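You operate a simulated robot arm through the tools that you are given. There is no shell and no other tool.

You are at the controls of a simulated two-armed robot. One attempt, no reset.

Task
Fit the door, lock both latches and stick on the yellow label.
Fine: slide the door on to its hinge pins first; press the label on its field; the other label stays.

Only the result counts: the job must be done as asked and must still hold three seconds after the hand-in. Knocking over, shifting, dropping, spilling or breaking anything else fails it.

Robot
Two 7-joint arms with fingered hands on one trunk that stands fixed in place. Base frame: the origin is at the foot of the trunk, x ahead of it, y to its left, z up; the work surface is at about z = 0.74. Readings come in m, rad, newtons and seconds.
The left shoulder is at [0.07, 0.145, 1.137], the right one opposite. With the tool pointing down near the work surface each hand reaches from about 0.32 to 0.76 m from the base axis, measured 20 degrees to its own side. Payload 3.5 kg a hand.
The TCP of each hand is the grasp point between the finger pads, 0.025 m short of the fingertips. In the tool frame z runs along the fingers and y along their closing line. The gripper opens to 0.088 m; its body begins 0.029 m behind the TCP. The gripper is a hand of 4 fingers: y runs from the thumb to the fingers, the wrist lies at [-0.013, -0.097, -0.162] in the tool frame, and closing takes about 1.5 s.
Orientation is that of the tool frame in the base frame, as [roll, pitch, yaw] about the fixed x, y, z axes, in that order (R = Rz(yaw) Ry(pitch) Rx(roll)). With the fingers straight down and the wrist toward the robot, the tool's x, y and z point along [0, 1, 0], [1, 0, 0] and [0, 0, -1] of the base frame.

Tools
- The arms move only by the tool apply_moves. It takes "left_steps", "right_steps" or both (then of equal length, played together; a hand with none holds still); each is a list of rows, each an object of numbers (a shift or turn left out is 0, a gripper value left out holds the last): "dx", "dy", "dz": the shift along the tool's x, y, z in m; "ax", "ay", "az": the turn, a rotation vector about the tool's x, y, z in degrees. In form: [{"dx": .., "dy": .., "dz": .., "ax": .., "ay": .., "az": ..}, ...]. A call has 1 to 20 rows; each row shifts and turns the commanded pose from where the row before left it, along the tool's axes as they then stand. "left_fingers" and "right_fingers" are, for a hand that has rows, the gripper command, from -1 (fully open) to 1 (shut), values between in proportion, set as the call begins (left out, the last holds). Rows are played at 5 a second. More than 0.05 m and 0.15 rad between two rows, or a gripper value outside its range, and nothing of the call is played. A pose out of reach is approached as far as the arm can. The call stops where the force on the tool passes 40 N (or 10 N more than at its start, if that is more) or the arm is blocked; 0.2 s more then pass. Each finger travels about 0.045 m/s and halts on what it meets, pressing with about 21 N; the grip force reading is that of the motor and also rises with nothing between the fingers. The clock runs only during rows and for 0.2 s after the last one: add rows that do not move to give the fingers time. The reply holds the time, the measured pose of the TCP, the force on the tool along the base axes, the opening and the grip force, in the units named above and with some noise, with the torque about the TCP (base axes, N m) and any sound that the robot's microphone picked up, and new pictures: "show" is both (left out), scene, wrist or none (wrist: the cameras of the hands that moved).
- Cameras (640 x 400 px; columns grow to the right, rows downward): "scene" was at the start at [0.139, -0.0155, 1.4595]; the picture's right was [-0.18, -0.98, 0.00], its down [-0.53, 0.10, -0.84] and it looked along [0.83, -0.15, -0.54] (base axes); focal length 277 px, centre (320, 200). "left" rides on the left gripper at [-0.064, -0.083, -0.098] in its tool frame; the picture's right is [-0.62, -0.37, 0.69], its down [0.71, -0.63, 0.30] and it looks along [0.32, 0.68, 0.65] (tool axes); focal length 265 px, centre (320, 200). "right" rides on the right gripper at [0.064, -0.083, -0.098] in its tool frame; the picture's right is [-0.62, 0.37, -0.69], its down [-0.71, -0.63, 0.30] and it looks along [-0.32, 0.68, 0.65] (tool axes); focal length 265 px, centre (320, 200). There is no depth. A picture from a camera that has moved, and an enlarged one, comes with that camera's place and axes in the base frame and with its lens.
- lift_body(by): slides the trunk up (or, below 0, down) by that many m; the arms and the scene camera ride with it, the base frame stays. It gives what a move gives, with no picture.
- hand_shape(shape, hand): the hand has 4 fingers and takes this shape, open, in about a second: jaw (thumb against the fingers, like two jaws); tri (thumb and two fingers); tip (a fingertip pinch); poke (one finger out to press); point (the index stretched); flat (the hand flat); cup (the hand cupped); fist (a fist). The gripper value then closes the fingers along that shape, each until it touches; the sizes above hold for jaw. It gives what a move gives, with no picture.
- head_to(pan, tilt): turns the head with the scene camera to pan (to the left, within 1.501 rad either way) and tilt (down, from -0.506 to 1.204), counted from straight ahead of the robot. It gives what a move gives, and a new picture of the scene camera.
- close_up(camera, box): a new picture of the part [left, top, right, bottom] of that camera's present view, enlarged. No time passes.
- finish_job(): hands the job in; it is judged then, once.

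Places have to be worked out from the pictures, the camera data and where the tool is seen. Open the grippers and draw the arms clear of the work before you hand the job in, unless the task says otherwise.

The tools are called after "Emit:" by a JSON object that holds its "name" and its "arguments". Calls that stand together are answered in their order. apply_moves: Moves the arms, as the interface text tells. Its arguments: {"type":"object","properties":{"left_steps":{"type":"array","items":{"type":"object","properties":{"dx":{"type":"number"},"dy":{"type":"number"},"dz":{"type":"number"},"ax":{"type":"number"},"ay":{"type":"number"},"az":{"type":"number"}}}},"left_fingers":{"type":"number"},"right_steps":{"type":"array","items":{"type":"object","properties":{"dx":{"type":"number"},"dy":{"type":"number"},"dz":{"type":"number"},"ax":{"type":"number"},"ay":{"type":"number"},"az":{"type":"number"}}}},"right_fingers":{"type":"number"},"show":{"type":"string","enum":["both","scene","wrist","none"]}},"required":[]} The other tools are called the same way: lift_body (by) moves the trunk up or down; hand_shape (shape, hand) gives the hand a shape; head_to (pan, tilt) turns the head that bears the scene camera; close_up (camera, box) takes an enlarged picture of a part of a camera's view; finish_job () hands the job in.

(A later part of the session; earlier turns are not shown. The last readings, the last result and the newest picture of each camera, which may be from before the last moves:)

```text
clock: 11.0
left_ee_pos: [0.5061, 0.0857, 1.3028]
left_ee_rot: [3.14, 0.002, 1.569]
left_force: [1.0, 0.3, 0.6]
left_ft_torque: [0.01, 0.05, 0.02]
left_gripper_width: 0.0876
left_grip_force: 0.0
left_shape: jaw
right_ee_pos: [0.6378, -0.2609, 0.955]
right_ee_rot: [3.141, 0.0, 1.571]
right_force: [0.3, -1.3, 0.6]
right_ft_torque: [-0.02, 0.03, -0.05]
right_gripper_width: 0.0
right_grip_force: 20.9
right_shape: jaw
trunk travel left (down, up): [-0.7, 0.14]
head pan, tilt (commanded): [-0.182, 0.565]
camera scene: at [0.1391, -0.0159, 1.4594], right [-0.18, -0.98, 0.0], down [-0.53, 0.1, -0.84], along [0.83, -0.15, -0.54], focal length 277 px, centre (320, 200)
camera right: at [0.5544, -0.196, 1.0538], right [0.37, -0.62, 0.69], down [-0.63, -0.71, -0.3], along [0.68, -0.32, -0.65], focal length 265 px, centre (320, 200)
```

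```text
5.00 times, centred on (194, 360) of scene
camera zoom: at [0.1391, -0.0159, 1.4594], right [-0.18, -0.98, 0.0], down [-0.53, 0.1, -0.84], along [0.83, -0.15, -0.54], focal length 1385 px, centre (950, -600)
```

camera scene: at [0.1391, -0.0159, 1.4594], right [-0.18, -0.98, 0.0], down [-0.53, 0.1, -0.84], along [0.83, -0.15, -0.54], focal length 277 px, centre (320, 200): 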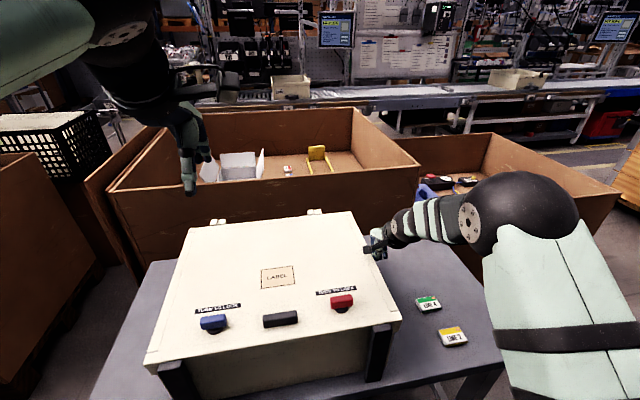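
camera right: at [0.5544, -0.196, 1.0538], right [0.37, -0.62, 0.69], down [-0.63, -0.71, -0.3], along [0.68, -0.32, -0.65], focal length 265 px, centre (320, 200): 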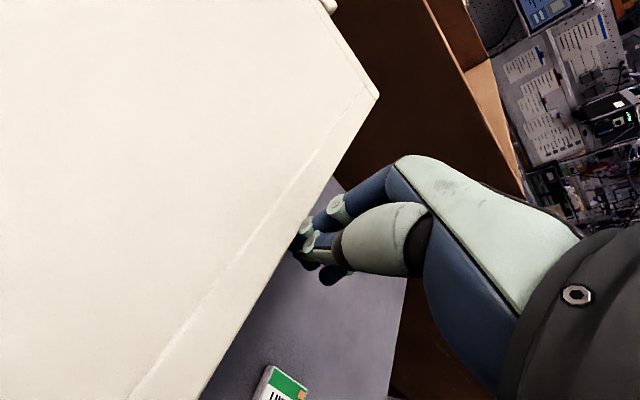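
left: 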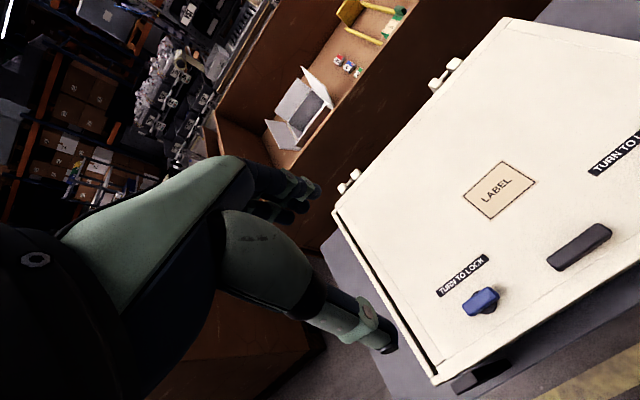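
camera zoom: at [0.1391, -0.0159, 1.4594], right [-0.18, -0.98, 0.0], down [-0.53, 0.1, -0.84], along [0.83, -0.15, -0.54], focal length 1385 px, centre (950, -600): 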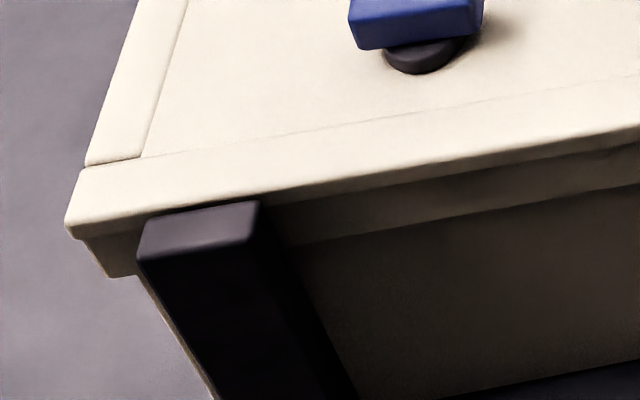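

The blocks look nearly touching, with no end stop felt yet. I push gently in 0.7 mm steps to seat it.

Emit:
{"name": "apply_moves", "arguments": {"right_steps": [{"dx": 0.0007}, {"dx": 0.0007}, {"dx": 0.0007}, {}, {}], "show": "none"}}

Emit:
{"name": "close_up", "arguments": {"camera": "scene", "box": [180, 195, 260, 245]}}

Emit:
{"name": "close_up", "arguments": {"camera": "scene", "box": [290, 195, 370, 245]}}

```text
clock: 12.2
left_ee_pos: [0.5067, 0.0849, 1.304]
left_ee_rot: [3.141, -0.002, 1.57]
left_force: [-1.5, -0.3, -0.6]
left_ft_torque: [-0.02, 0.02, 0.0]
left_gripper_width: 0.0877
left_grip_force: 0.1
left_shape: jaw
right_ee_pos: [0.6376, -0.261, 0.9564]
right_ee_rot: [3.141, 0.002, 1.569]
right_force: [0.7, -4.8, 0.4]
right_ft_torque: [-0.04, 0.0, -0.03]
right_gripper_width: 0.0001
right_grip_force: 20.8
right_shape: jaw
trunk travel left (down, up): [-0.7, 0.14]
head pan, tilt (commanded): [-0.182, 0.565]
```

```text
8.00 times, centred on (220, 220) of scene
camera zoom: at [0.1391, -0.0168, 1.4594], right [-0.18, -0.98, 0.0], down [-0.53, 0.1, -0.84], along [0.83, -0.15, -0.54], focal length 2217 px, centre (1120, 40)
```

zoom: 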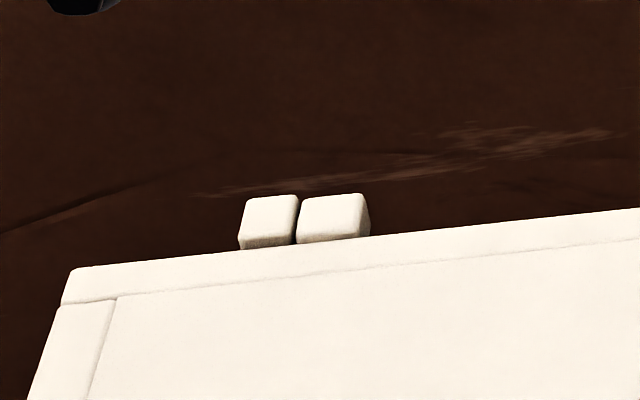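

```text
8.00 times, centred on (330, 220) of scene
camera zoom: at [0.1391, -0.0168, 1.4594], right [-0.18, -0.98, 0.0], down [-0.53, 0.1, -0.84], along [0.83, -0.15, -0.54], focal length 2217 px, centre (240, 40)
```

zoom: 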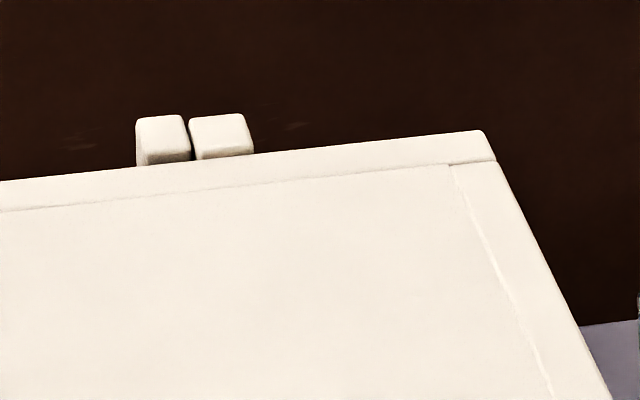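

Force rises with the hand no longer advancing (commanded −0.2587, measured −0.261): it seems seated. One more small nudge confirms the stop.

Emit:
{"name": "apply_moves", "arguments": {"right_steps": [{"dx": 0.001}, {"dx": 0.001}, {"dx": 0.001}, {}, {}], "show": "scene"}}

Emit:
{"name": "close_up", "arguments": {"camera": "scene", "box": [180, 195, 260, 245]}}

Emit:
{"name": "close_up", "arguments": {"camera": "scene", "box": [130, 320, 258, 400]}}

```text
clock: 13.4
left_ee_pos: [0.5066, 0.082, 1.3038]
left_ee_rot: [-3.141, -0.003, 1.572]
left_force: [0.3, -0.2, 0.6]
left_ft_torque: [-0.02, 0.0, 0.01]
left_gripper_width: 0.0879
left_grip_force: 0.0
left_shape: jaw
right_ee_pos: [0.6373, -0.259, 0.9548]
right_ee_rot: [3.14, -0.001, 1.568]
right_force: [1.3, -14.7, 3.7]
right_ft_torque: [-0.18, -0.05, -0.08]
right_gripper_width: 0.0001
right_grip_force: 21.6
right_shape: jaw
trunk travel left (down, up): [-0.7, 0.14]
head pan, tilt (commanded): [-0.182, 0.565]
camera scene: at [0.1386, -0.0194, 1.4595], right [-0.18, -0.98, 0.0], down [-0.53, 0.1, -0.84], along [0.83, -0.15, -0.54], focal length 277 px, centre (320, 200)
```

scene: 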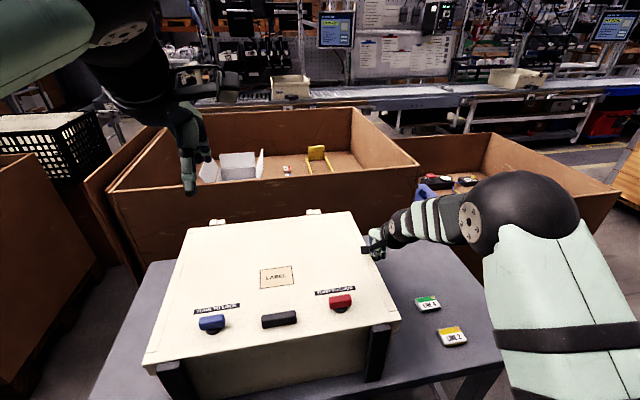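

```text
8.00 times, centred on (220, 220) of scene
camera zoom: at [0.1386, -0.0194, 1.4595], right [-0.18, -0.98, 0.0], down [-0.53, 0.1, -0.84], along [0.83, -0.15, -0.54], focal length 2217 px, centre (1120, 40)
```

zoom: 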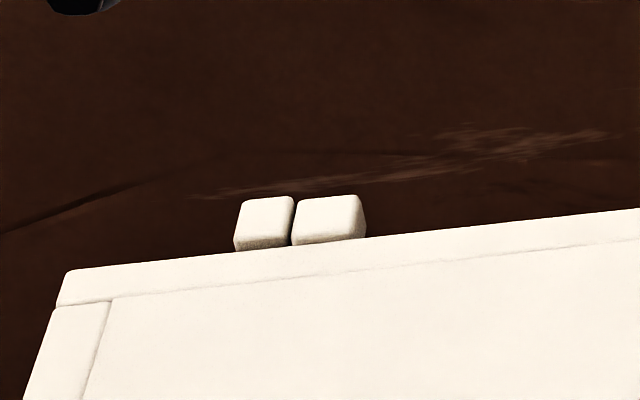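

```text
5.00 times, centred on (194, 360) of scene
camera zoom: at [0.1386, -0.0194, 1.4595], right [-0.18, -0.98, 0.0], down [-0.53, 0.1, -0.84], along [0.83, -0.15, -0.54], focal length 1385 px, centre (950, -600)
```

zoom: 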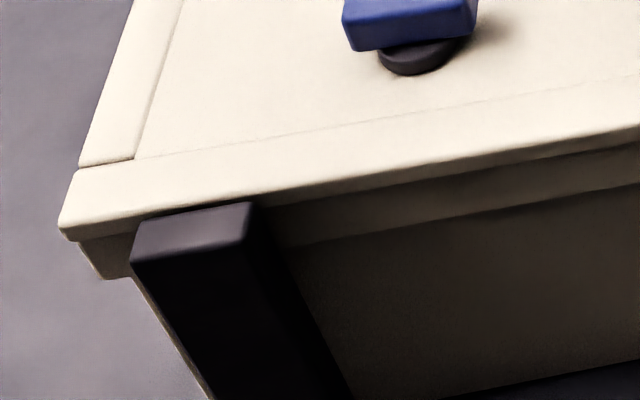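

Force jumped to 14.7 N with no further slide: the door is home on the pins. I back the right hand off and lift it clear.

Emit:
{"name": "apply_moves", "arguments": {"right_steps": [{"dx": -0.003}, {"dx": -0.005}, {"dx": -0.02}, {"dx": -0.03}, {"dx": -0.03}, {"dz": -0.04}, {"dz": -0.04}, {"dz": -0.04}, {}]}}

Emit:
{"name": "close_up", "arguments": {"camera": "scene", "box": [180, 195, 260, 245]}}

Emit:
{"name": "close_up", "arguments": {"camera": "scene", "box": [140, 190, 420, 365]}}

Emit:
{"name": "close_up", "arguments": {"camera": "left", "box": [320, 150, 448, 230]}}

```text
clock: 15.4
left_ee_pos: [0.5061, 0.0861, 1.3037]
left_ee_rot: [-3.14, -0.001, 1.57]
left_force: [-0.7, -0.2, 0.3]
left_ft_torque: [0.0, 0.03, -0.01]
left_gripper_width: 0.0877
left_grip_force: 0.0
left_shape: jaw
right_ee_pos: [0.6382, -0.3426, 1.0773]
right_ee_rot: [3.141, -0.001, 1.572]
right_force: [1.4, 0.0, -1.0]
right_ft_torque: [0.02, 0.05, -0.02]
right_gripper_width: 0.0003
right_grip_force: 21.2
right_shape: jaw
trunk travel left (down, up): [-0.7, 0.14]
head pan, tilt (commanded): [-0.182, 0.565]
camera scene: at [0.1392, -0.0154, 1.4594], right [-0.18, -0.98, 0.0], down [-0.53, 0.1, -0.84], along [0.83, -0.15, -0.54], focal length 277 px, centre (320, 200)
camera right: at [0.555, -0.2777, 1.1749], right [0.37, -0.62, 0.69], down [-0.63, -0.71, -0.3], along [0.68, -0.32, -0.65], focal length 265 px, centre (320, 200)
```

scene: 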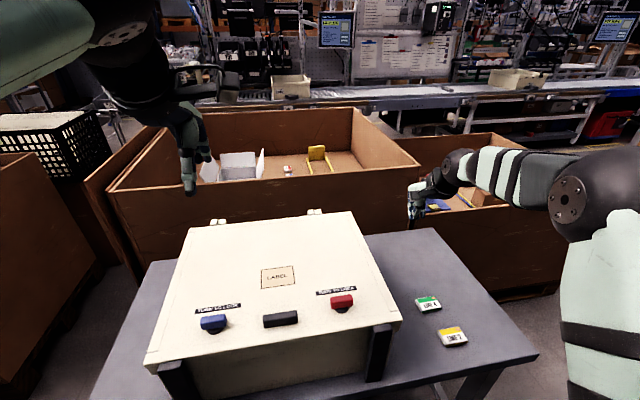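
right: 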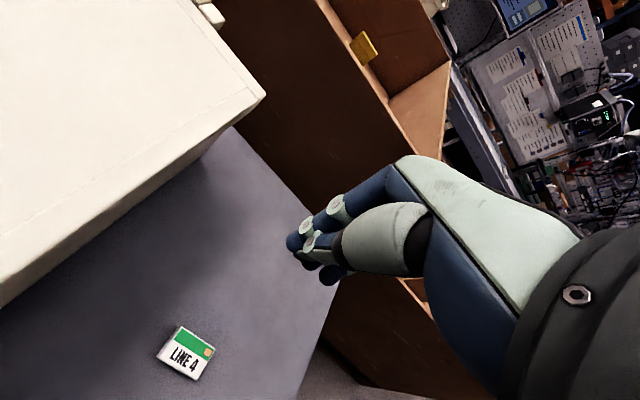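

```text
8.00 times, centred on (220, 220) of scene
camera zoom: at [0.1392, -0.0154, 1.4594], right [-0.18, -0.98, 0.0], down [-0.53, 0.1, -0.84], along [0.83, -0.15, -0.54], focal length 2217 px, centre (1120, 40)
```

zoom: 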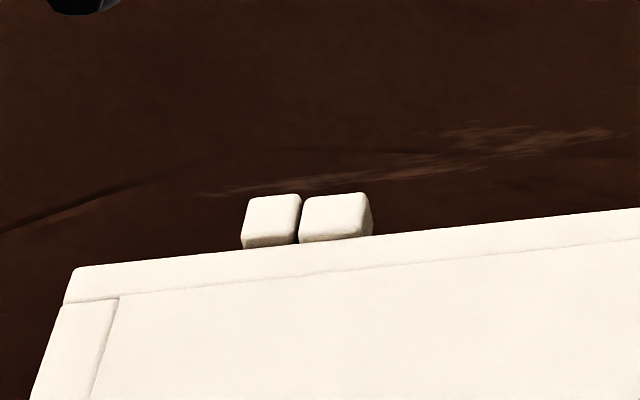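

```text
2.29 times, centred on (280, 278) of scene
camera zoom: at [0.1392, -0.0154, 1.4594], right [-0.18, -0.98, 0.0], down [-0.53, 0.1, -0.84], along [0.83, -0.15, -0.54], focal length 633 px, centre (411, 23)
```

zoom: 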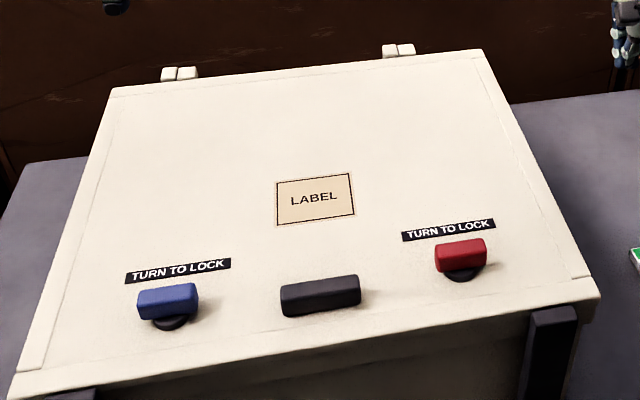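

```text
5.00 times, centred on (384, 190) of left
camera zoom: at [0.4239, 0.0225, 1.4012], right [-0.37, -0.62, -0.69], down [-0.63, 0.71, -0.3], along [0.68, 0.32, -0.65], focal length 1327 px, centre (0, 250)
```

zoom: 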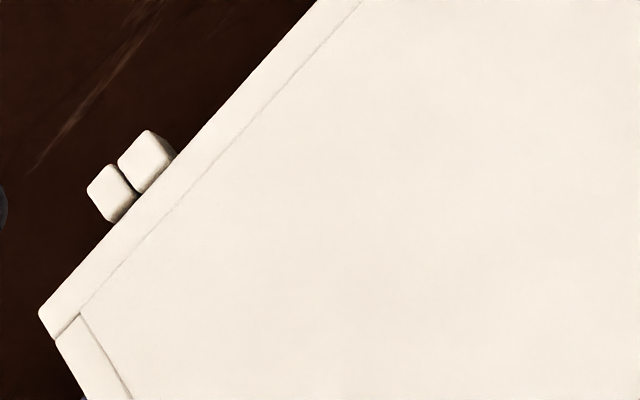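

The box stayed put and both hinges are fully engaged. Next, the left hand goes over the blue knob (est. x 0.504, y 0.129, top z 0.97).

Emit:
{"name": "apply_moves", "arguments": {"left_steps": [{"dx": 0.0145, "dz": 0.04}, {"dx": 0.0145, "dz": 0.04}, {"dx": 0.0145, "dz": 0.04}, {"dz": 0.04}, {"dz": 0.04}, {"dz": 0.03}, {}], "left_fingers": -1}}

Emit:
{"name": "close_up", "arguments": {"camera": "scene", "box": [140, 220, 300, 340]}}

```text
clock: 17.0
left_ee_pos: [0.5053, 0.1297, 1.0722]
left_ee_rot: [3.141, 0.001, 1.571]
left_force: [-0.3, 0.1, -0.4]
left_ft_torque: [0.03, 0.02, -0.02]
left_gripper_width: 0.0876
left_grip_force: 0.0
left_shape: jaw
right_ee_pos: [0.639, -0.3417, 1.0767]
right_ee_rot: [-3.141, 0.001, 1.571]
right_force: [-0.4, 0.0, -0.3]
right_ft_torque: [-0.02, -0.03, -0.02]
right_gripper_width: 0.0
right_grip_force: 21.1
right_shape: jaw
trunk travel left (down, up): [-0.7, 0.14]
head pan, tilt (commanded): [-0.182, 0.565]
camera scene: at [0.1386, -0.0154, 1.4595], right [-0.18, -0.98, 0.0], down [-0.53, 0.1, -0.84], along [0.83, -0.15, -0.54], focal length 277 px, centre (320, 200)
camera left: at [0.4219, 0.0656, 1.1706], right [-0.37, -0.62, -0.69], down [-0.63, 0.71, -0.3], along [0.68, 0.32, -0.65], focal length 265 px, centre (320, 200)
```

scene: 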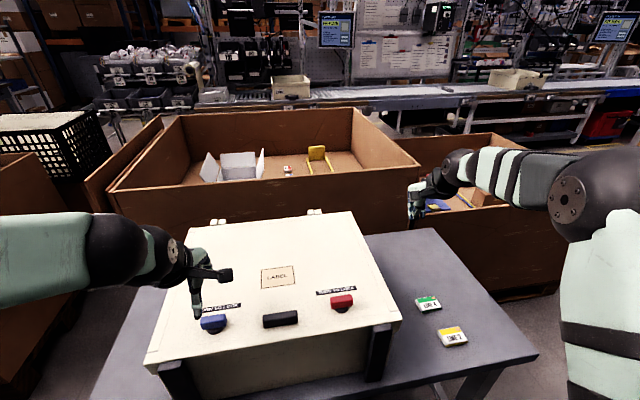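
left: 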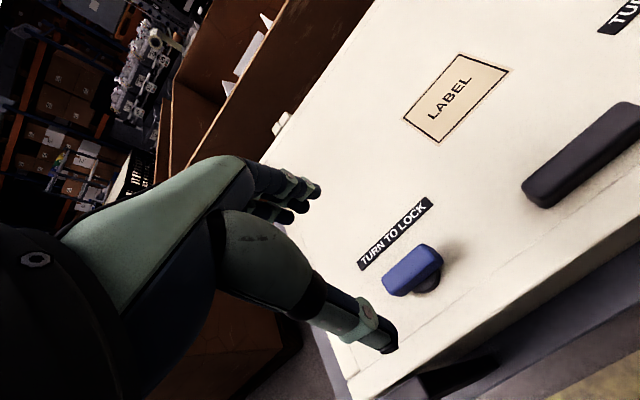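

```text
3.33 times, centred on (220, 280) of scene
camera zoom: at [0.1386, -0.0154, 1.4595], right [-0.18, -0.98, 0.0], down [-0.53, 0.1, -0.84], along [0.83, -0.15, -0.54], focal length 924 px, centre (653, -67)
```

zoom: 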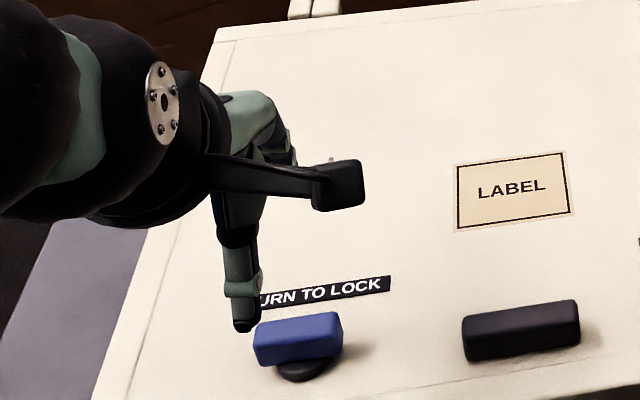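

I zoom in through the left hand camera to fix the blue knob's place precisely.

Emit:
{"name": "close_up", "arguments": {"camera": "left", "box": [350, 220, 478, 310]}}

Emit:
{"name": "close_up", "arguments": {"camera": "scene", "box": [180, 295, 260, 345]}}

Emit:
{"name": "close_up", "arguments": {"camera": "left", "box": [200, 140, 420, 370]}}

```text
4.44 times, centred on (414, 265) of left
camera zoom: at [0.4219, 0.0656, 1.1706], right [-0.37, -0.62, -0.69], down [-0.63, 0.71, -0.3], along [0.68, 0.32, -0.65], focal length 1180 px, centre (-98, -89)
```

zoom: 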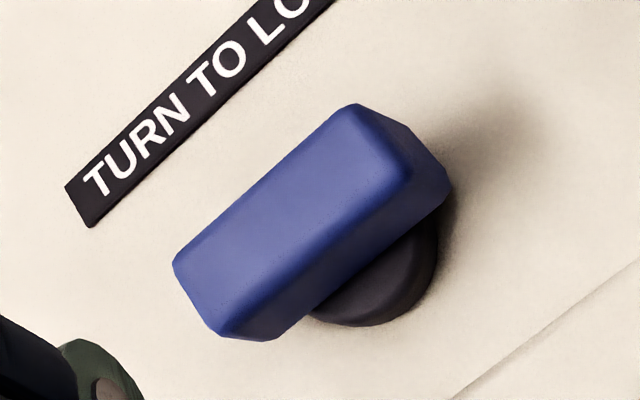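

```text
8.00 times, centred on (220, 320) of scene
camera zoom: at [0.1386, -0.0154, 1.4595], right [-0.18, -0.98, 0.0], down [-0.53, 0.1, -0.84], along [0.83, -0.15, -0.54], focal length 2217 px, centre (1120, -760)
```

zoom: 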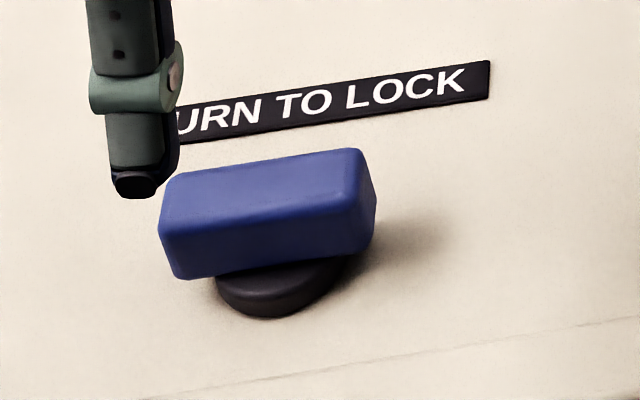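

```text
1.74 times, centred on (310, 255) of left
camera zoom: at [0.4219, 0.0656, 1.1706], right [-0.37, -0.62, -0.69], down [-0.63, 0.71, -0.3], along [0.68, 0.32, -0.65], focal length 462 px, centre (337, 104)
```

zoom: 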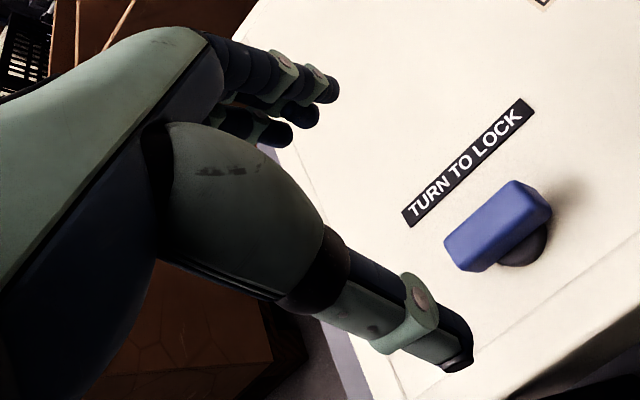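

The knob bar sits at about (0.503, 0.1285), spanning z≈0.961–0.975. I lower the open left hand to TCP z≈0.978 around it.

Emit:
{"name": "apply_moves", "arguments": {"left_steps": [{"dx": -0.001, "dy": -0.002, "dz": 0.03}, {"dz": 0.03}, {"dz": 0.02}, {"dz": 0.014}, {}]}}

Emit:
{"name": "close_up", "arguments": {"camera": "scene", "box": [150, 270, 278, 350]}}

Emit:
{"name": "close_up", "arguments": {"camera": "left", "box": [230, 150, 470, 350]}}

```text
clock: 18.2
left_ee_pos: [0.5015, 0.1282, 0.9771]
left_ee_rot: [3.14, 0.0, 1.571]
left_force: [0.6, -0.3, 0.4]
left_ft_torque: [0.0, 0.02, 0.03]
left_gripper_width: 0.0876
left_grip_force: 0.1
left_shape: jaw
right_ee_pos: [0.6377, -0.3427, 1.0763]
right_ee_rot: [3.141, 0.002, 1.57]
right_force: [0.1, 0.2, 0.0]
right_ft_torque: [0.0, 0.02, -0.03]
right_gripper_width: 0.0
right_grip_force: 21.5
right_shape: jaw
trunk travel left (down, up): [-0.7, 0.14]
head pan, tilt (commanded): [-0.182, 0.565]
camera scene: at [0.1388, -0.0154, 1.4595], right [-0.18, -0.98, 0.0], down [-0.53, 0.1, -0.84], along [0.83, -0.15, -0.54], focal length 277 px, centre (320, 200)
camera left: at [0.4198, 0.0646, 1.0769], right [-0.37, -0.62, -0.69], down [-0.63, 0.71, -0.3], along [0.68, 0.32, -0.65], focal length 265 px, centre (320, 200)
```

scene: 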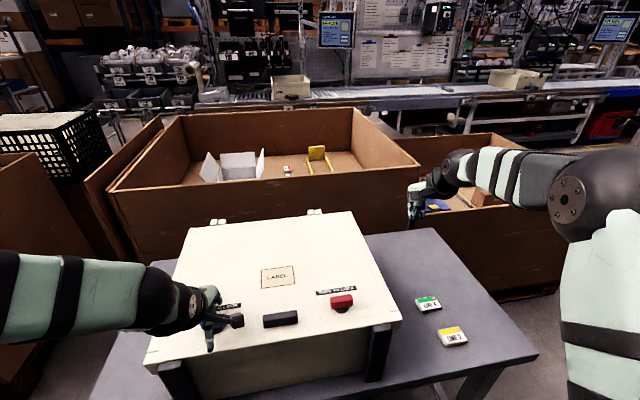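
left: 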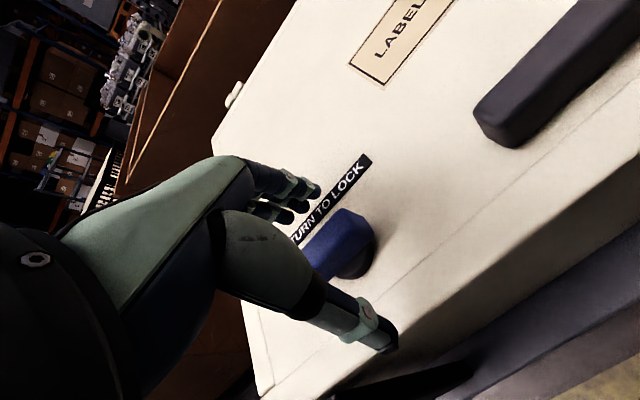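

```text
5.00 times, centred on (214, 310) of scene
camera zoom: at [0.1388, -0.0154, 1.4595], right [-0.18, -0.98, 0.0], down [-0.53, 0.1, -0.84], along [0.83, -0.15, -0.54], focal length 1385 px, centre (850, -350)
```

zoom: 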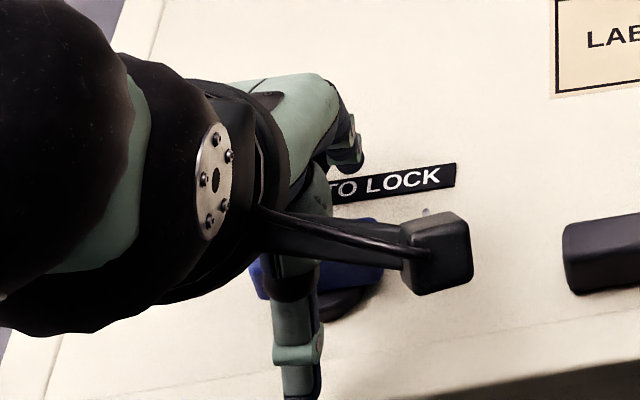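

```text
2.00 times, centred on (350, 250) of left
camera zoom: at [0.4198, 0.0646, 1.0769], right [-0.37, -0.62, -0.69], down [-0.63, 0.71, -0.3], along [0.68, 0.32, -0.65], focal length 531 px, centre (260, 100)
```

zoom: 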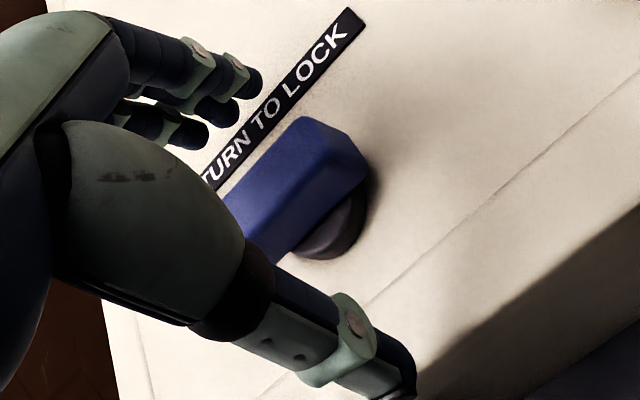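

The bar is between thumb and fingers with no contact. I close the left hand and give it time.

Emit:
{"name": "apply_moves", "arguments": {"left_steps": [{}, {}, {}, {}, {}, {}, {}, {}, {}], "left_fingers": 1}}

Emit:
{"name": "close_up", "arguments": {"camera": "left", "box": [230, 150, 470, 350]}}

```text
clock: 20.2
left_ee_pos: [0.5029, 0.1295, 0.9791]
left_ee_rot: [-3.141, -0.003, 1.572]
left_force: [1.2, -0.3, -0.1]
left_ft_torque: [0.01, -0.04, -0.04]
left_gripper_width: 0.0139
left_grip_force: 20.8
left_shape: jaw
right_ee_pos: [0.6387, -0.3421, 1.0771]
right_ee_rot: [3.141, 0.0, 1.571]
right_force: [0.1, 0.5, -0.2]
right_ft_torque: [0.02, -0.03, 0.03]
right_gripper_width: 0.0
right_grip_force: 20.9
right_shape: jaw
trunk travel left (down, up): [-0.7, 0.14]
head pan, tilt (commanded): [-0.182, 0.565]
camera scene: at [0.1394, -0.0154, 1.4594], right [-0.18, -0.98, 0.0], down [-0.53, 0.1, -0.84], along [0.83, -0.15, -0.54], focal length 277 px, centre (320, 200)
camera left: at [0.4203, 0.0646, 1.077], right [-0.37, -0.62, -0.69], down [-0.63, 0.71, -0.3], along [0.68, 0.32, -0.65], focal length 265 px, centre (320, 200)
```

scene: 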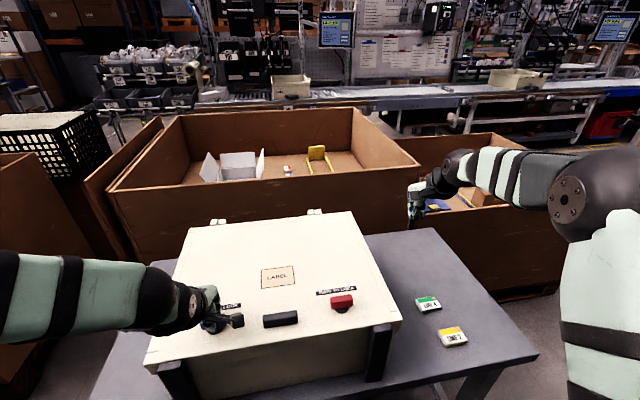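
left: 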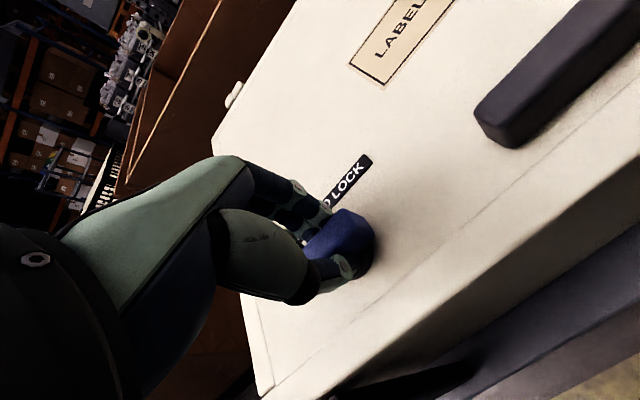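

```text
2.00 times, centred on (350, 250) of left
camera zoom: at [0.4203, 0.0646, 1.077], right [-0.37, -0.62, -0.69], down [-0.63, 0.71, -0.3], along [0.68, 0.32, -0.65], focal length 531 px, centre (260, 100)
```

zoom: 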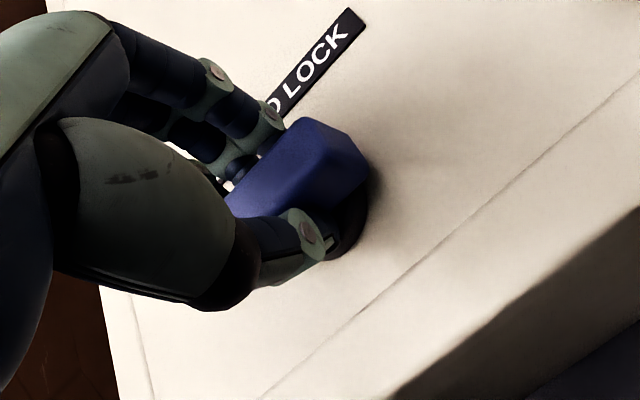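

Firm grip (0.014 m wide). I try a clockwise turn (seen from above) by small angles and watch the torque.

Emit:
{"name": "apply_moves", "arguments": {"left_steps": [{"az": 3}, {"az": 3}, {}], "show": "wrist"}}

```text
clock: 21.0
left_ee_pos: [0.504, 0.1302, 0.9791]
left_ee_rot: [3.141, -0.002, 1.467]
left_force: [-0.4, 1.1, 0.1]
left_ft_torque: [0.01, 0.02, 0.02]
left_gripper_width: 0.0132
left_grip_force: 20.7
left_shape: jaw
right_ee_pos: [0.6389, -0.3413, 1.0775]
right_ee_rot: [-3.14, 0.0, 1.571]
right_force: [0.4, -0.1, 0.8]
right_ft_torque: [0.02, 0.0, 0.0]
right_gripper_width: 0.0001
right_grip_force: 21.4
right_shape: jaw
trunk travel left (down, up): [-0.7, 0.14]
head pan, tilt (commanded): [-0.182, 0.565]
camera left: at [0.4144, 0.0744, 1.0769], right [-0.43, -0.58, -0.69], down [-0.55, 0.78, -0.3], along [0.71, 0.25, -0.65], focal length 265 px, centre (320, 200)
```

left: 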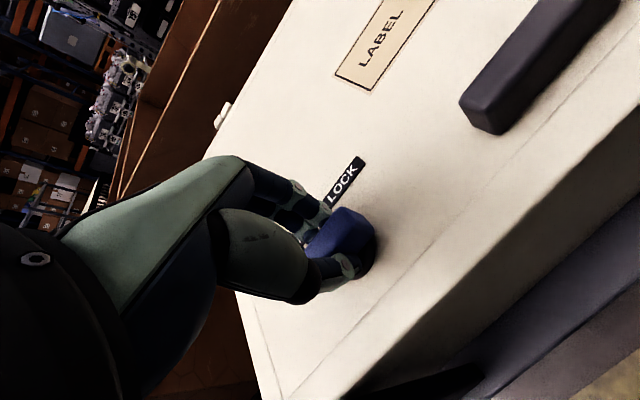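

It turned 6° with almost no torque. I continue clockwise in moderate steps.

Emit:
{"name": "apply_moves", "arguments": {"left_steps": [{"az": 4}, {"az": 4}, {"az": 4}, {}], "show": "wrist"}}

Emit:
{"name": "close_up", "arguments": {"camera": "left", "box": [260, 150, 420, 290]}}

```text
clock: 22.0
left_ee_pos: [0.5037, 0.1312, 0.9787]
left_ee_rot: [-3.141, 0.0, 1.258]
left_force: [-0.7, 3.0, -0.2]
left_ft_torque: [0.04, 0.05, 0.05]
left_gripper_width: 0.013
left_grip_force: 20.6
left_shape: jaw
right_ee_pos: [0.6378, -0.3414, 1.0767]
right_ee_rot: [3.141, 0.0, 1.57]
right_force: [0.2, 0.0, 0.1]
right_ft_torque: [0.02, 0.01, 0.0]
right_gripper_width: 0.0001
right_grip_force: 21.7
right_shape: jaw
trunk travel left (down, up): [-0.7, 0.14]
head pan, tilt (commanded): [-0.182, 0.565]
camera left: at [0.4056, 0.0949, 1.0768], right [-0.54, -0.48, -0.69], down [-0.38, 0.87, -0.3], along [0.75, 0.1, -0.65], focal length 265 px, centre (320, 200)
```

left: 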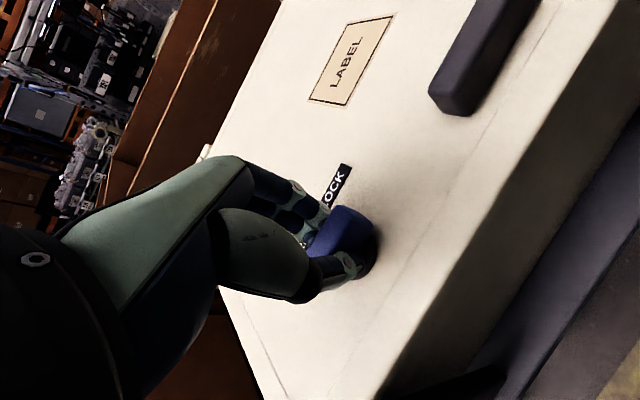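

```text
2.86 times, centred on (340, 220) of left
camera zoom: at [0.4056, 0.0949, 1.0768], right [-0.54, -0.48, -0.69], down [-0.38, 0.87, -0.3], along [0.75, 0.1, -0.65], focal length 758 px, centre (263, 143)
```

zoom: 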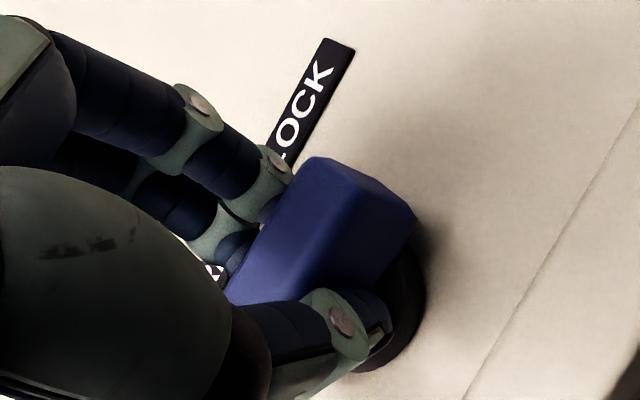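

The bar seems to follow only partly; side force is 3 N but torque is small. I turn a further 12° and look again.

Emit:
{"name": "apply_moves", "arguments": {"left_steps": [{"az": 4}, {"az": 4}, {"az": 4}, {}], "show": "wrist"}}

Emit:
{"name": "close_up", "arguments": {"camera": "left", "box": [260, 150, 420, 290]}}

Emit:
{"name": "close_up", "arguments": {"camera": "scene", "box": [150, 270, 278, 350]}}

```text
clock: 23.0
left_ee_pos: [0.5046, 0.1302, 0.9792]
left_ee_rot: [3.14, -0.001, 1.049]
left_force: [-1.1, 5.2, 0.7]
left_ft_torque: [0.11, 0.06, 0.05]
left_gripper_width: 0.0128
left_grip_force: 20.8
left_shape: jaw
right_ee_pos: [0.6383, -0.3416, 1.077]
right_ee_rot: [-3.141, 0.001, 1.57]
right_force: [-0.4, 0.6, 0.1]
right_ft_torque: [-0.01, 0.01, 0.0]
right_gripper_width: 0.0006
right_grip_force: 21.5
right_shape: jaw
trunk travel left (down, up): [-0.7, 0.14]
head pan, tilt (commanded): [-0.182, 0.565]
camera left: at [0.4006, 0.1161, 1.0769], right [-0.63, -0.35, -0.69], down [-0.19, 0.93, -0.3], along [0.75, -0.06, -0.65], focal length 265 px, centre (320, 200)
```

left: 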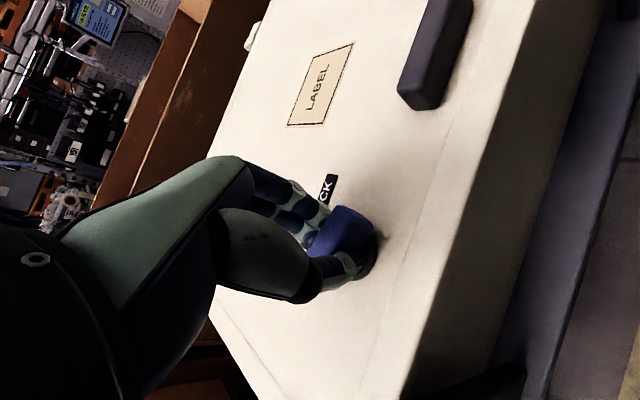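

```text
2.86 times, centred on (340, 220) of left
camera zoom: at [0.4006, 0.1161, 1.0769], right [-0.63, -0.35, -0.69], down [-0.19, 0.93, -0.3], along [0.75, -0.06, -0.65], focal length 758 px, centre (263, 143)
```

zoom: 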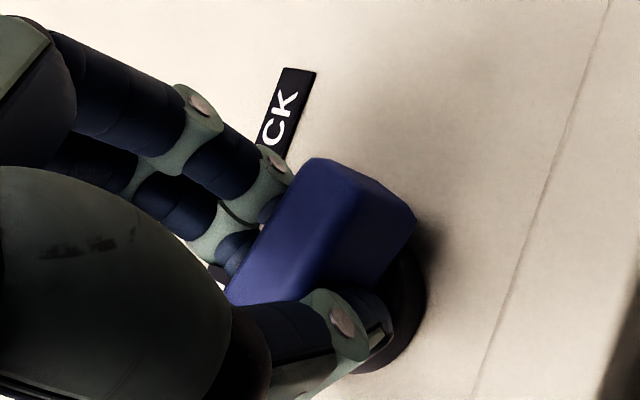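

```text
5.00 times, centred on (214, 310) of scene
camera zoom: at [0.1388, -0.0141, 1.4595], right [-0.18, -0.98, 0.0], down [-0.53, 0.1, -0.84], along [0.83, -0.15, -0.54], focal length 1385 px, centre (850, -350)
```

zoom: 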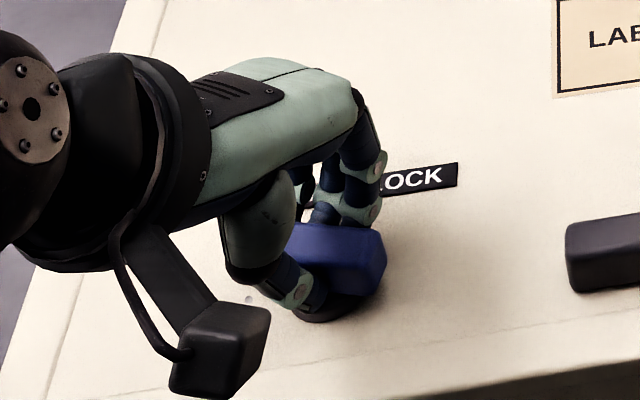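

The knob is turning with the hand (now about 30°). The side force of 5 N pushes the door toward −y, so I check the hinge gap before going on.

Emit:
{"name": "close_up", "arguments": {"camera": "scene", "box": [180, 195, 260, 245]}}

Emit:
{"name": "close_up", "arguments": {"camera": "scene", "box": [290, 195, 370, 245]}}

```text
8.00 times, centred on (220, 220) of scene
camera zoom: at [0.1388, -0.0141, 1.4595], right [-0.18, -0.98, 0.0], down [-0.53, 0.1, -0.84], along [0.83, -0.15, -0.54], focal length 2217 px, centre (1120, 40)
```

zoom: 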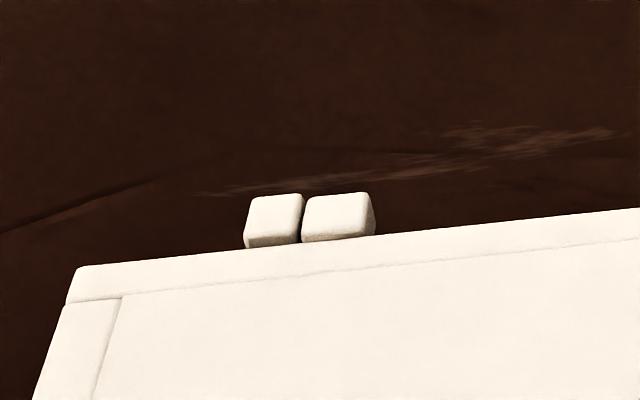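

```text
8.00 times, centred on (330, 220) of scene
camera zoom: at [0.1388, -0.0141, 1.4595], right [-0.18, -0.98, 0.0], down [-0.53, 0.1, -0.84], along [0.83, -0.15, -0.54], focal length 2217 px, centre (240, 40)
```

zoom: 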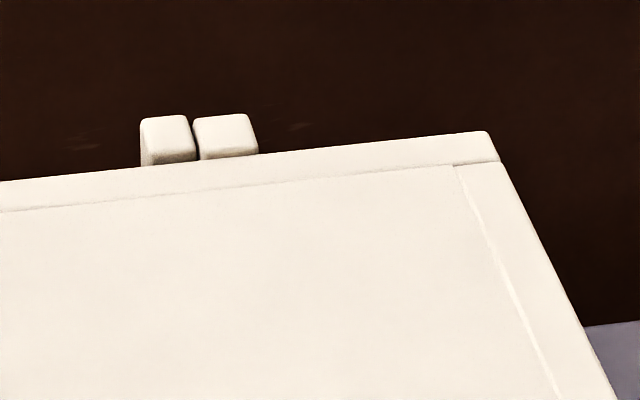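

Hinges are unaffected. I relieve the side load by shifting the hand about 2 mm to +y and keep turning clockwise with a small pivot correction.

Emit:
{"name": "apply_moves", "arguments": {"left_steps": [{"dx": 0.0017, "dy": -0.001}, {"az": 5, "dx": 0.0005}, {"az": 5, "dx": 0.0005}, {"az": 5, "dx": 0.0005}, {}], "show": "wrist"}}

Emit:
{"name": "close_up", "arguments": {"camera": "scene", "box": [150, 270, 278, 350]}}

```text
clock: 24.2
left_ee_pos: [0.505, 0.1312, 0.9799]
left_ee_rot: [3.141, -0.001, 0.784]
left_force: [-2.3, -3.6, -0.3]
left_ft_torque: [-0.06, 0.05, 0.01]
left_gripper_width: 0.013
left_grip_force: 20.5
left_shape: jaw
right_ee_pos: [0.6385, -0.3441, 1.0771]
right_ee_rot: [3.141, 0.0, 1.57]
right_force: [0.0, -1.3, 1.0]
right_ft_torque: [0.01, -0.03, -0.01]
right_gripper_width: 0.0001
right_grip_force: 20.9
right_shape: jaw
trunk travel left (down, up): [-0.7, 0.14]
head pan, tilt (commanded): [-0.182, 0.565]
camera left: at [0.4013, 0.1454, 1.0775], right [-0.7, -0.18, -0.69], down [0.06, 0.95, -0.3], along [0.71, -0.26, -0.65], focal length 265 px, centre (320, 200)
```

left: 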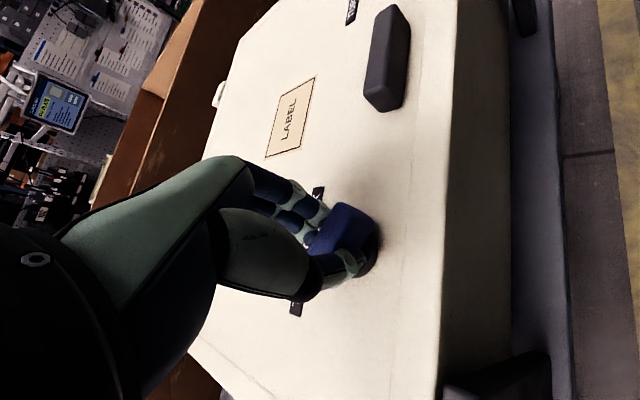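

```text
5.00 times, centred on (214, 310) of scene
camera zoom: at [0.139, -0.0165, 1.4594], right [-0.18, -0.98, 0.0], down [-0.53, 0.1, -0.84], along [0.83, -0.15, -0.54], focal length 1385 px, centre (850, -350)
```

zoom: 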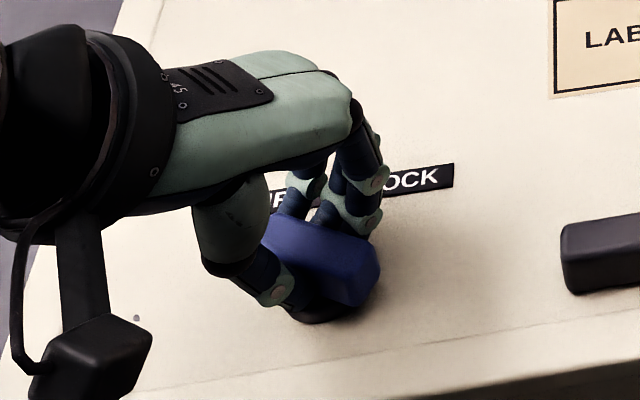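

Turn is at 45° and the bar visibly follows. I take out the small over-correction and continue to about 65°.

Emit:
{"name": "apply_moves", "arguments": {"left_steps": [{"dx": -0.001, "dy": 0.0003}, {"az": 5, "dx": 0.0002}, {"az": 5, "dx": 0.0002}, {"az": 5, "dx": 0.0002}, {"az": 5, "dx": 0.0002}, {}], "show": "wrist"}}

Emit:
{"name": "close_up", "arguments": {"camera": "scene", "box": [150, 270, 278, 350]}}

```text
clock: 25.6
left_ee_pos: [0.5053, 0.1315, 0.9791]
left_ee_rot: [-3.141, -0.001, 0.434]
left_force: [-0.7, -1.7, 0.9]
left_ft_torque: [-0.07, 0.0, 0.04]
left_gripper_width: 0.0126
left_grip_force: 20.8
left_shape: jaw
right_ee_pos: [0.6392, -0.3424, 1.0771]
right_ee_rot: [3.141, 0.0, 1.573]
right_force: [-0.6, 0.5, -0.8]
right_ft_torque: [0.0, -0.03, 0.01]
right_gripper_width: 0.0
right_grip_force: 21.3
right_shape: jaw
trunk travel left (down, up): [-0.7, 0.14]
head pan, tilt (commanded): [-0.182, 0.565]
camera left: at [0.4124, 0.1801, 1.0775], right [-0.72, 0.07, -0.69], down [0.38, 0.87, -0.3], along [0.58, -0.48, -0.65], focal length 265 px, centre (320, 200)
```

left: 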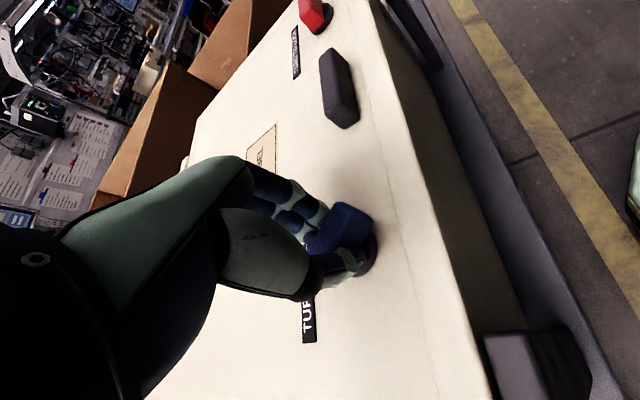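

```text
5.00 times, centred on (214, 310) of scene
camera zoom: at [0.1398, -0.0158, 1.4594], right [-0.18, -0.98, 0.0], down [-0.53, 0.1, -0.84], along [0.83, -0.15, -0.54], focal length 1385 px, centre (850, -350)
```

zoom: 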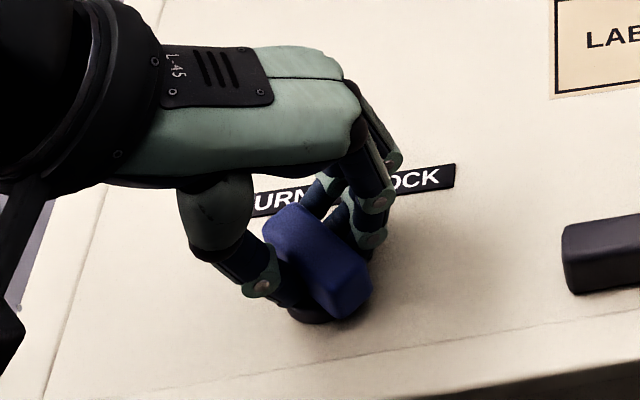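

At 65° with low forces. I turn the remaining 25° toward 90°, watching for a stop or click.

Emit:
{"name": "apply_moves", "arguments": {"left_steps": [{"az": 5, "dx": 0.0001}, {"az": 5, "dx": 0.0001}, {"az": 5, "dx": 0.0001}, {"az": 5}, {"az": 5}, {}], "show": "wrist"}}

Emit:
{"name": "close_up", "arguments": {"camera": "scene", "box": [150, 270, 278, 350]}}

```text
clock: 27.0
left_ee_pos: [0.506, 0.1312, 0.9787]
left_ee_rot: [3.142, 0.0, -0.002]
left_force: [0.4, -4.1, -0.3]
left_ft_torque: [-0.09, -0.02, 0.0]
left_gripper_width: 0.0128
left_grip_force: 21.5
left_shape: jaw
right_ee_pos: [0.6381, -0.3432, 1.0763]
right_ee_rot: [-3.14, 0.0, 1.57]
right_force: [-0.2, 0.1, 0.0]
right_ft_torque: [0.0, 0.02, -0.01]
right_gripper_width: 0.0002
right_grip_force: 20.8
right_shape: jaw
trunk travel left (down, up): [-0.7, 0.14]
head pan, tilt (commanded): [-0.182, 0.565]
camera left: at [0.4423, 0.2149, 1.0775], right [-0.62, 0.37, -0.69], down [0.72, 0.63, -0.3], along [0.32, -0.68, -0.65], focal length 265 px, centre (320, 200)
```

left: 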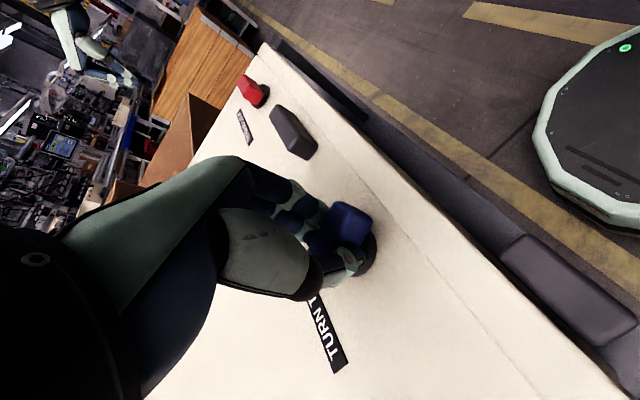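

```text
5.00 times, centred on (214, 310) of scene
camera zoom: at [0.1395, -0.0164, 1.4594], right [-0.18, -0.98, 0.0], down [-0.53, 0.1, -0.84], along [0.83, -0.15, -0.54], focal length 1385 px, centre (850, -350)
```

zoom: 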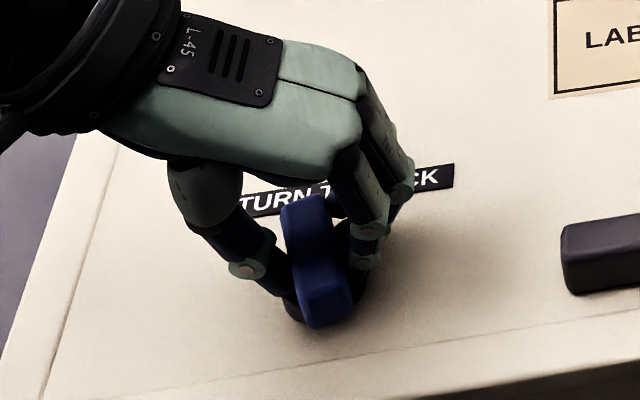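

The bar lags the hand and stands at about 75°; no stop or click yet. I keep turning in small steps to reach the end.

Emit:
{"name": "apply_moves", "arguments": {"left_steps": [{"dx": 0.0, "dy": 0.001}, {"az": 4}, {"az": 4}, {"az": 4}, {}], "show": "wrist"}}

Emit:
{"name": "close_up", "arguments": {"camera": "scene", "box": [150, 270, 278, 350]}}

```text
clock: 28.2
left_ee_pos: [0.5068, 0.1309, 0.9788]
left_ee_rot: [3.141, 0.0, -0.212]
left_force: [-1.6, -1.4, -0.2]
left_ft_torque: [-0.08, 0.0, -0.03]
left_gripper_width: 0.0128
left_grip_force: 20.8
left_shape: jaw
right_ee_pos: [0.6389, -0.3421, 1.0762]
right_ee_rot: [-3.142, 0.0, 1.57]
right_force: [0.1, 0.5, 0.2]
right_ft_torque: [-0.01, -0.03, 0.03]
right_gripper_width: 0.0
right_grip_force: 21.3
right_shape: jaw
trunk travel left (down, up): [-0.7, 0.14]
head pan, tilt (commanded): [-0.182, 0.565]
camera left: at [0.4614, 0.2259, 1.0775], right [-0.53, 0.49, -0.69], down [0.83, 0.47, -0.3], along [0.17, -0.74, -0.65], focal length 265 px, centre (320, 200)
```

left: 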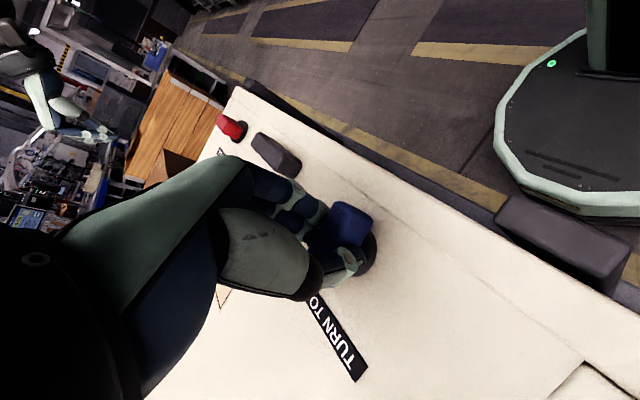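

```text
5.00 times, centred on (214, 310) of scene
camera zoom: at [0.1392, -0.0158, 1.4594], right [-0.18, -0.98, 0.0], down [-0.53, 0.1, -0.84], along [0.83, -0.15, -0.54], focal length 1385 px, centre (850, -350)
```

zoom: 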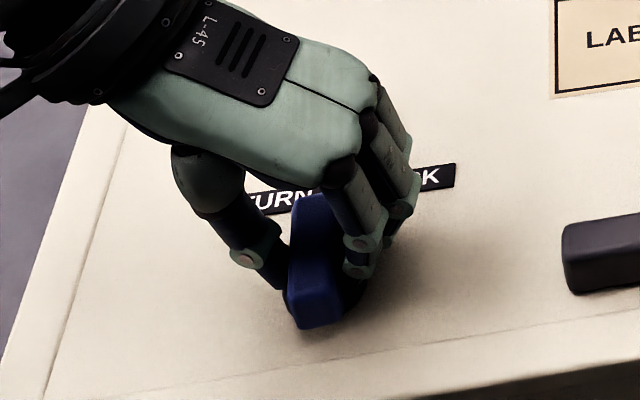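

The bar is now about 85° round. I continue a few degrees to look for the stop.

Emit:
{"name": "apply_moves", "arguments": {"left_steps": [{"az": 3}, {"az": 3}, {}], "show": "none"}}

Emit:
{"name": "close_up", "arguments": {"camera": "scene", "box": [150, 270, 278, 350]}}

```text
clock: 29.0
left_ee_pos: [0.5069, 0.1316, 0.9794]
left_ee_rot: [3.141, 0.0, -0.313]
left_force: [0.3, -2.6, 0.5]
left_ft_torque: [-0.07, -0.05, 0.04]
left_gripper_width: 0.0128
left_grip_force: 21.4
left_shape: jaw
right_ee_pos: [0.6386, -0.3433, 1.0756]
right_ee_rot: [-3.141, 0.001, 1.57]
right_force: [0.1, 0.7, 0.1]
right_ft_torque: [-0.03, 0.0, 0.0]
right_gripper_width: 0.0002
right_grip_force: 21.2
right_shape: jaw
trunk travel left (down, up): [-0.7, 0.14]
head pan, tilt (commanded): [-0.182, 0.565]
```

```text
5.00 times, centred on (214, 310) of scene
camera zoom: at [0.1397, -0.0162, 1.4594], right [-0.18, -0.98, 0.0], down [-0.53, 0.1, -0.84], along [0.83, -0.15, -0.54], focal length 1385 px, centre (850, -350)
```

zoom: 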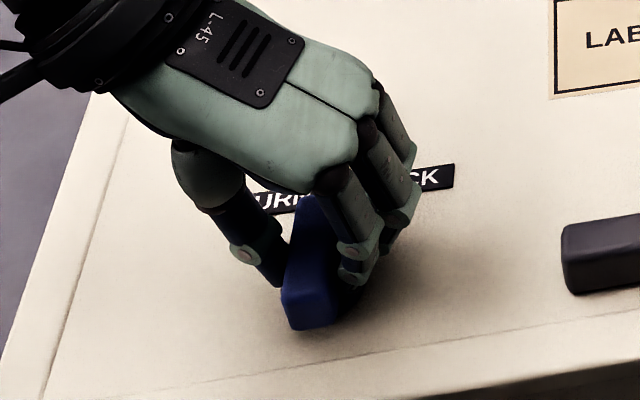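

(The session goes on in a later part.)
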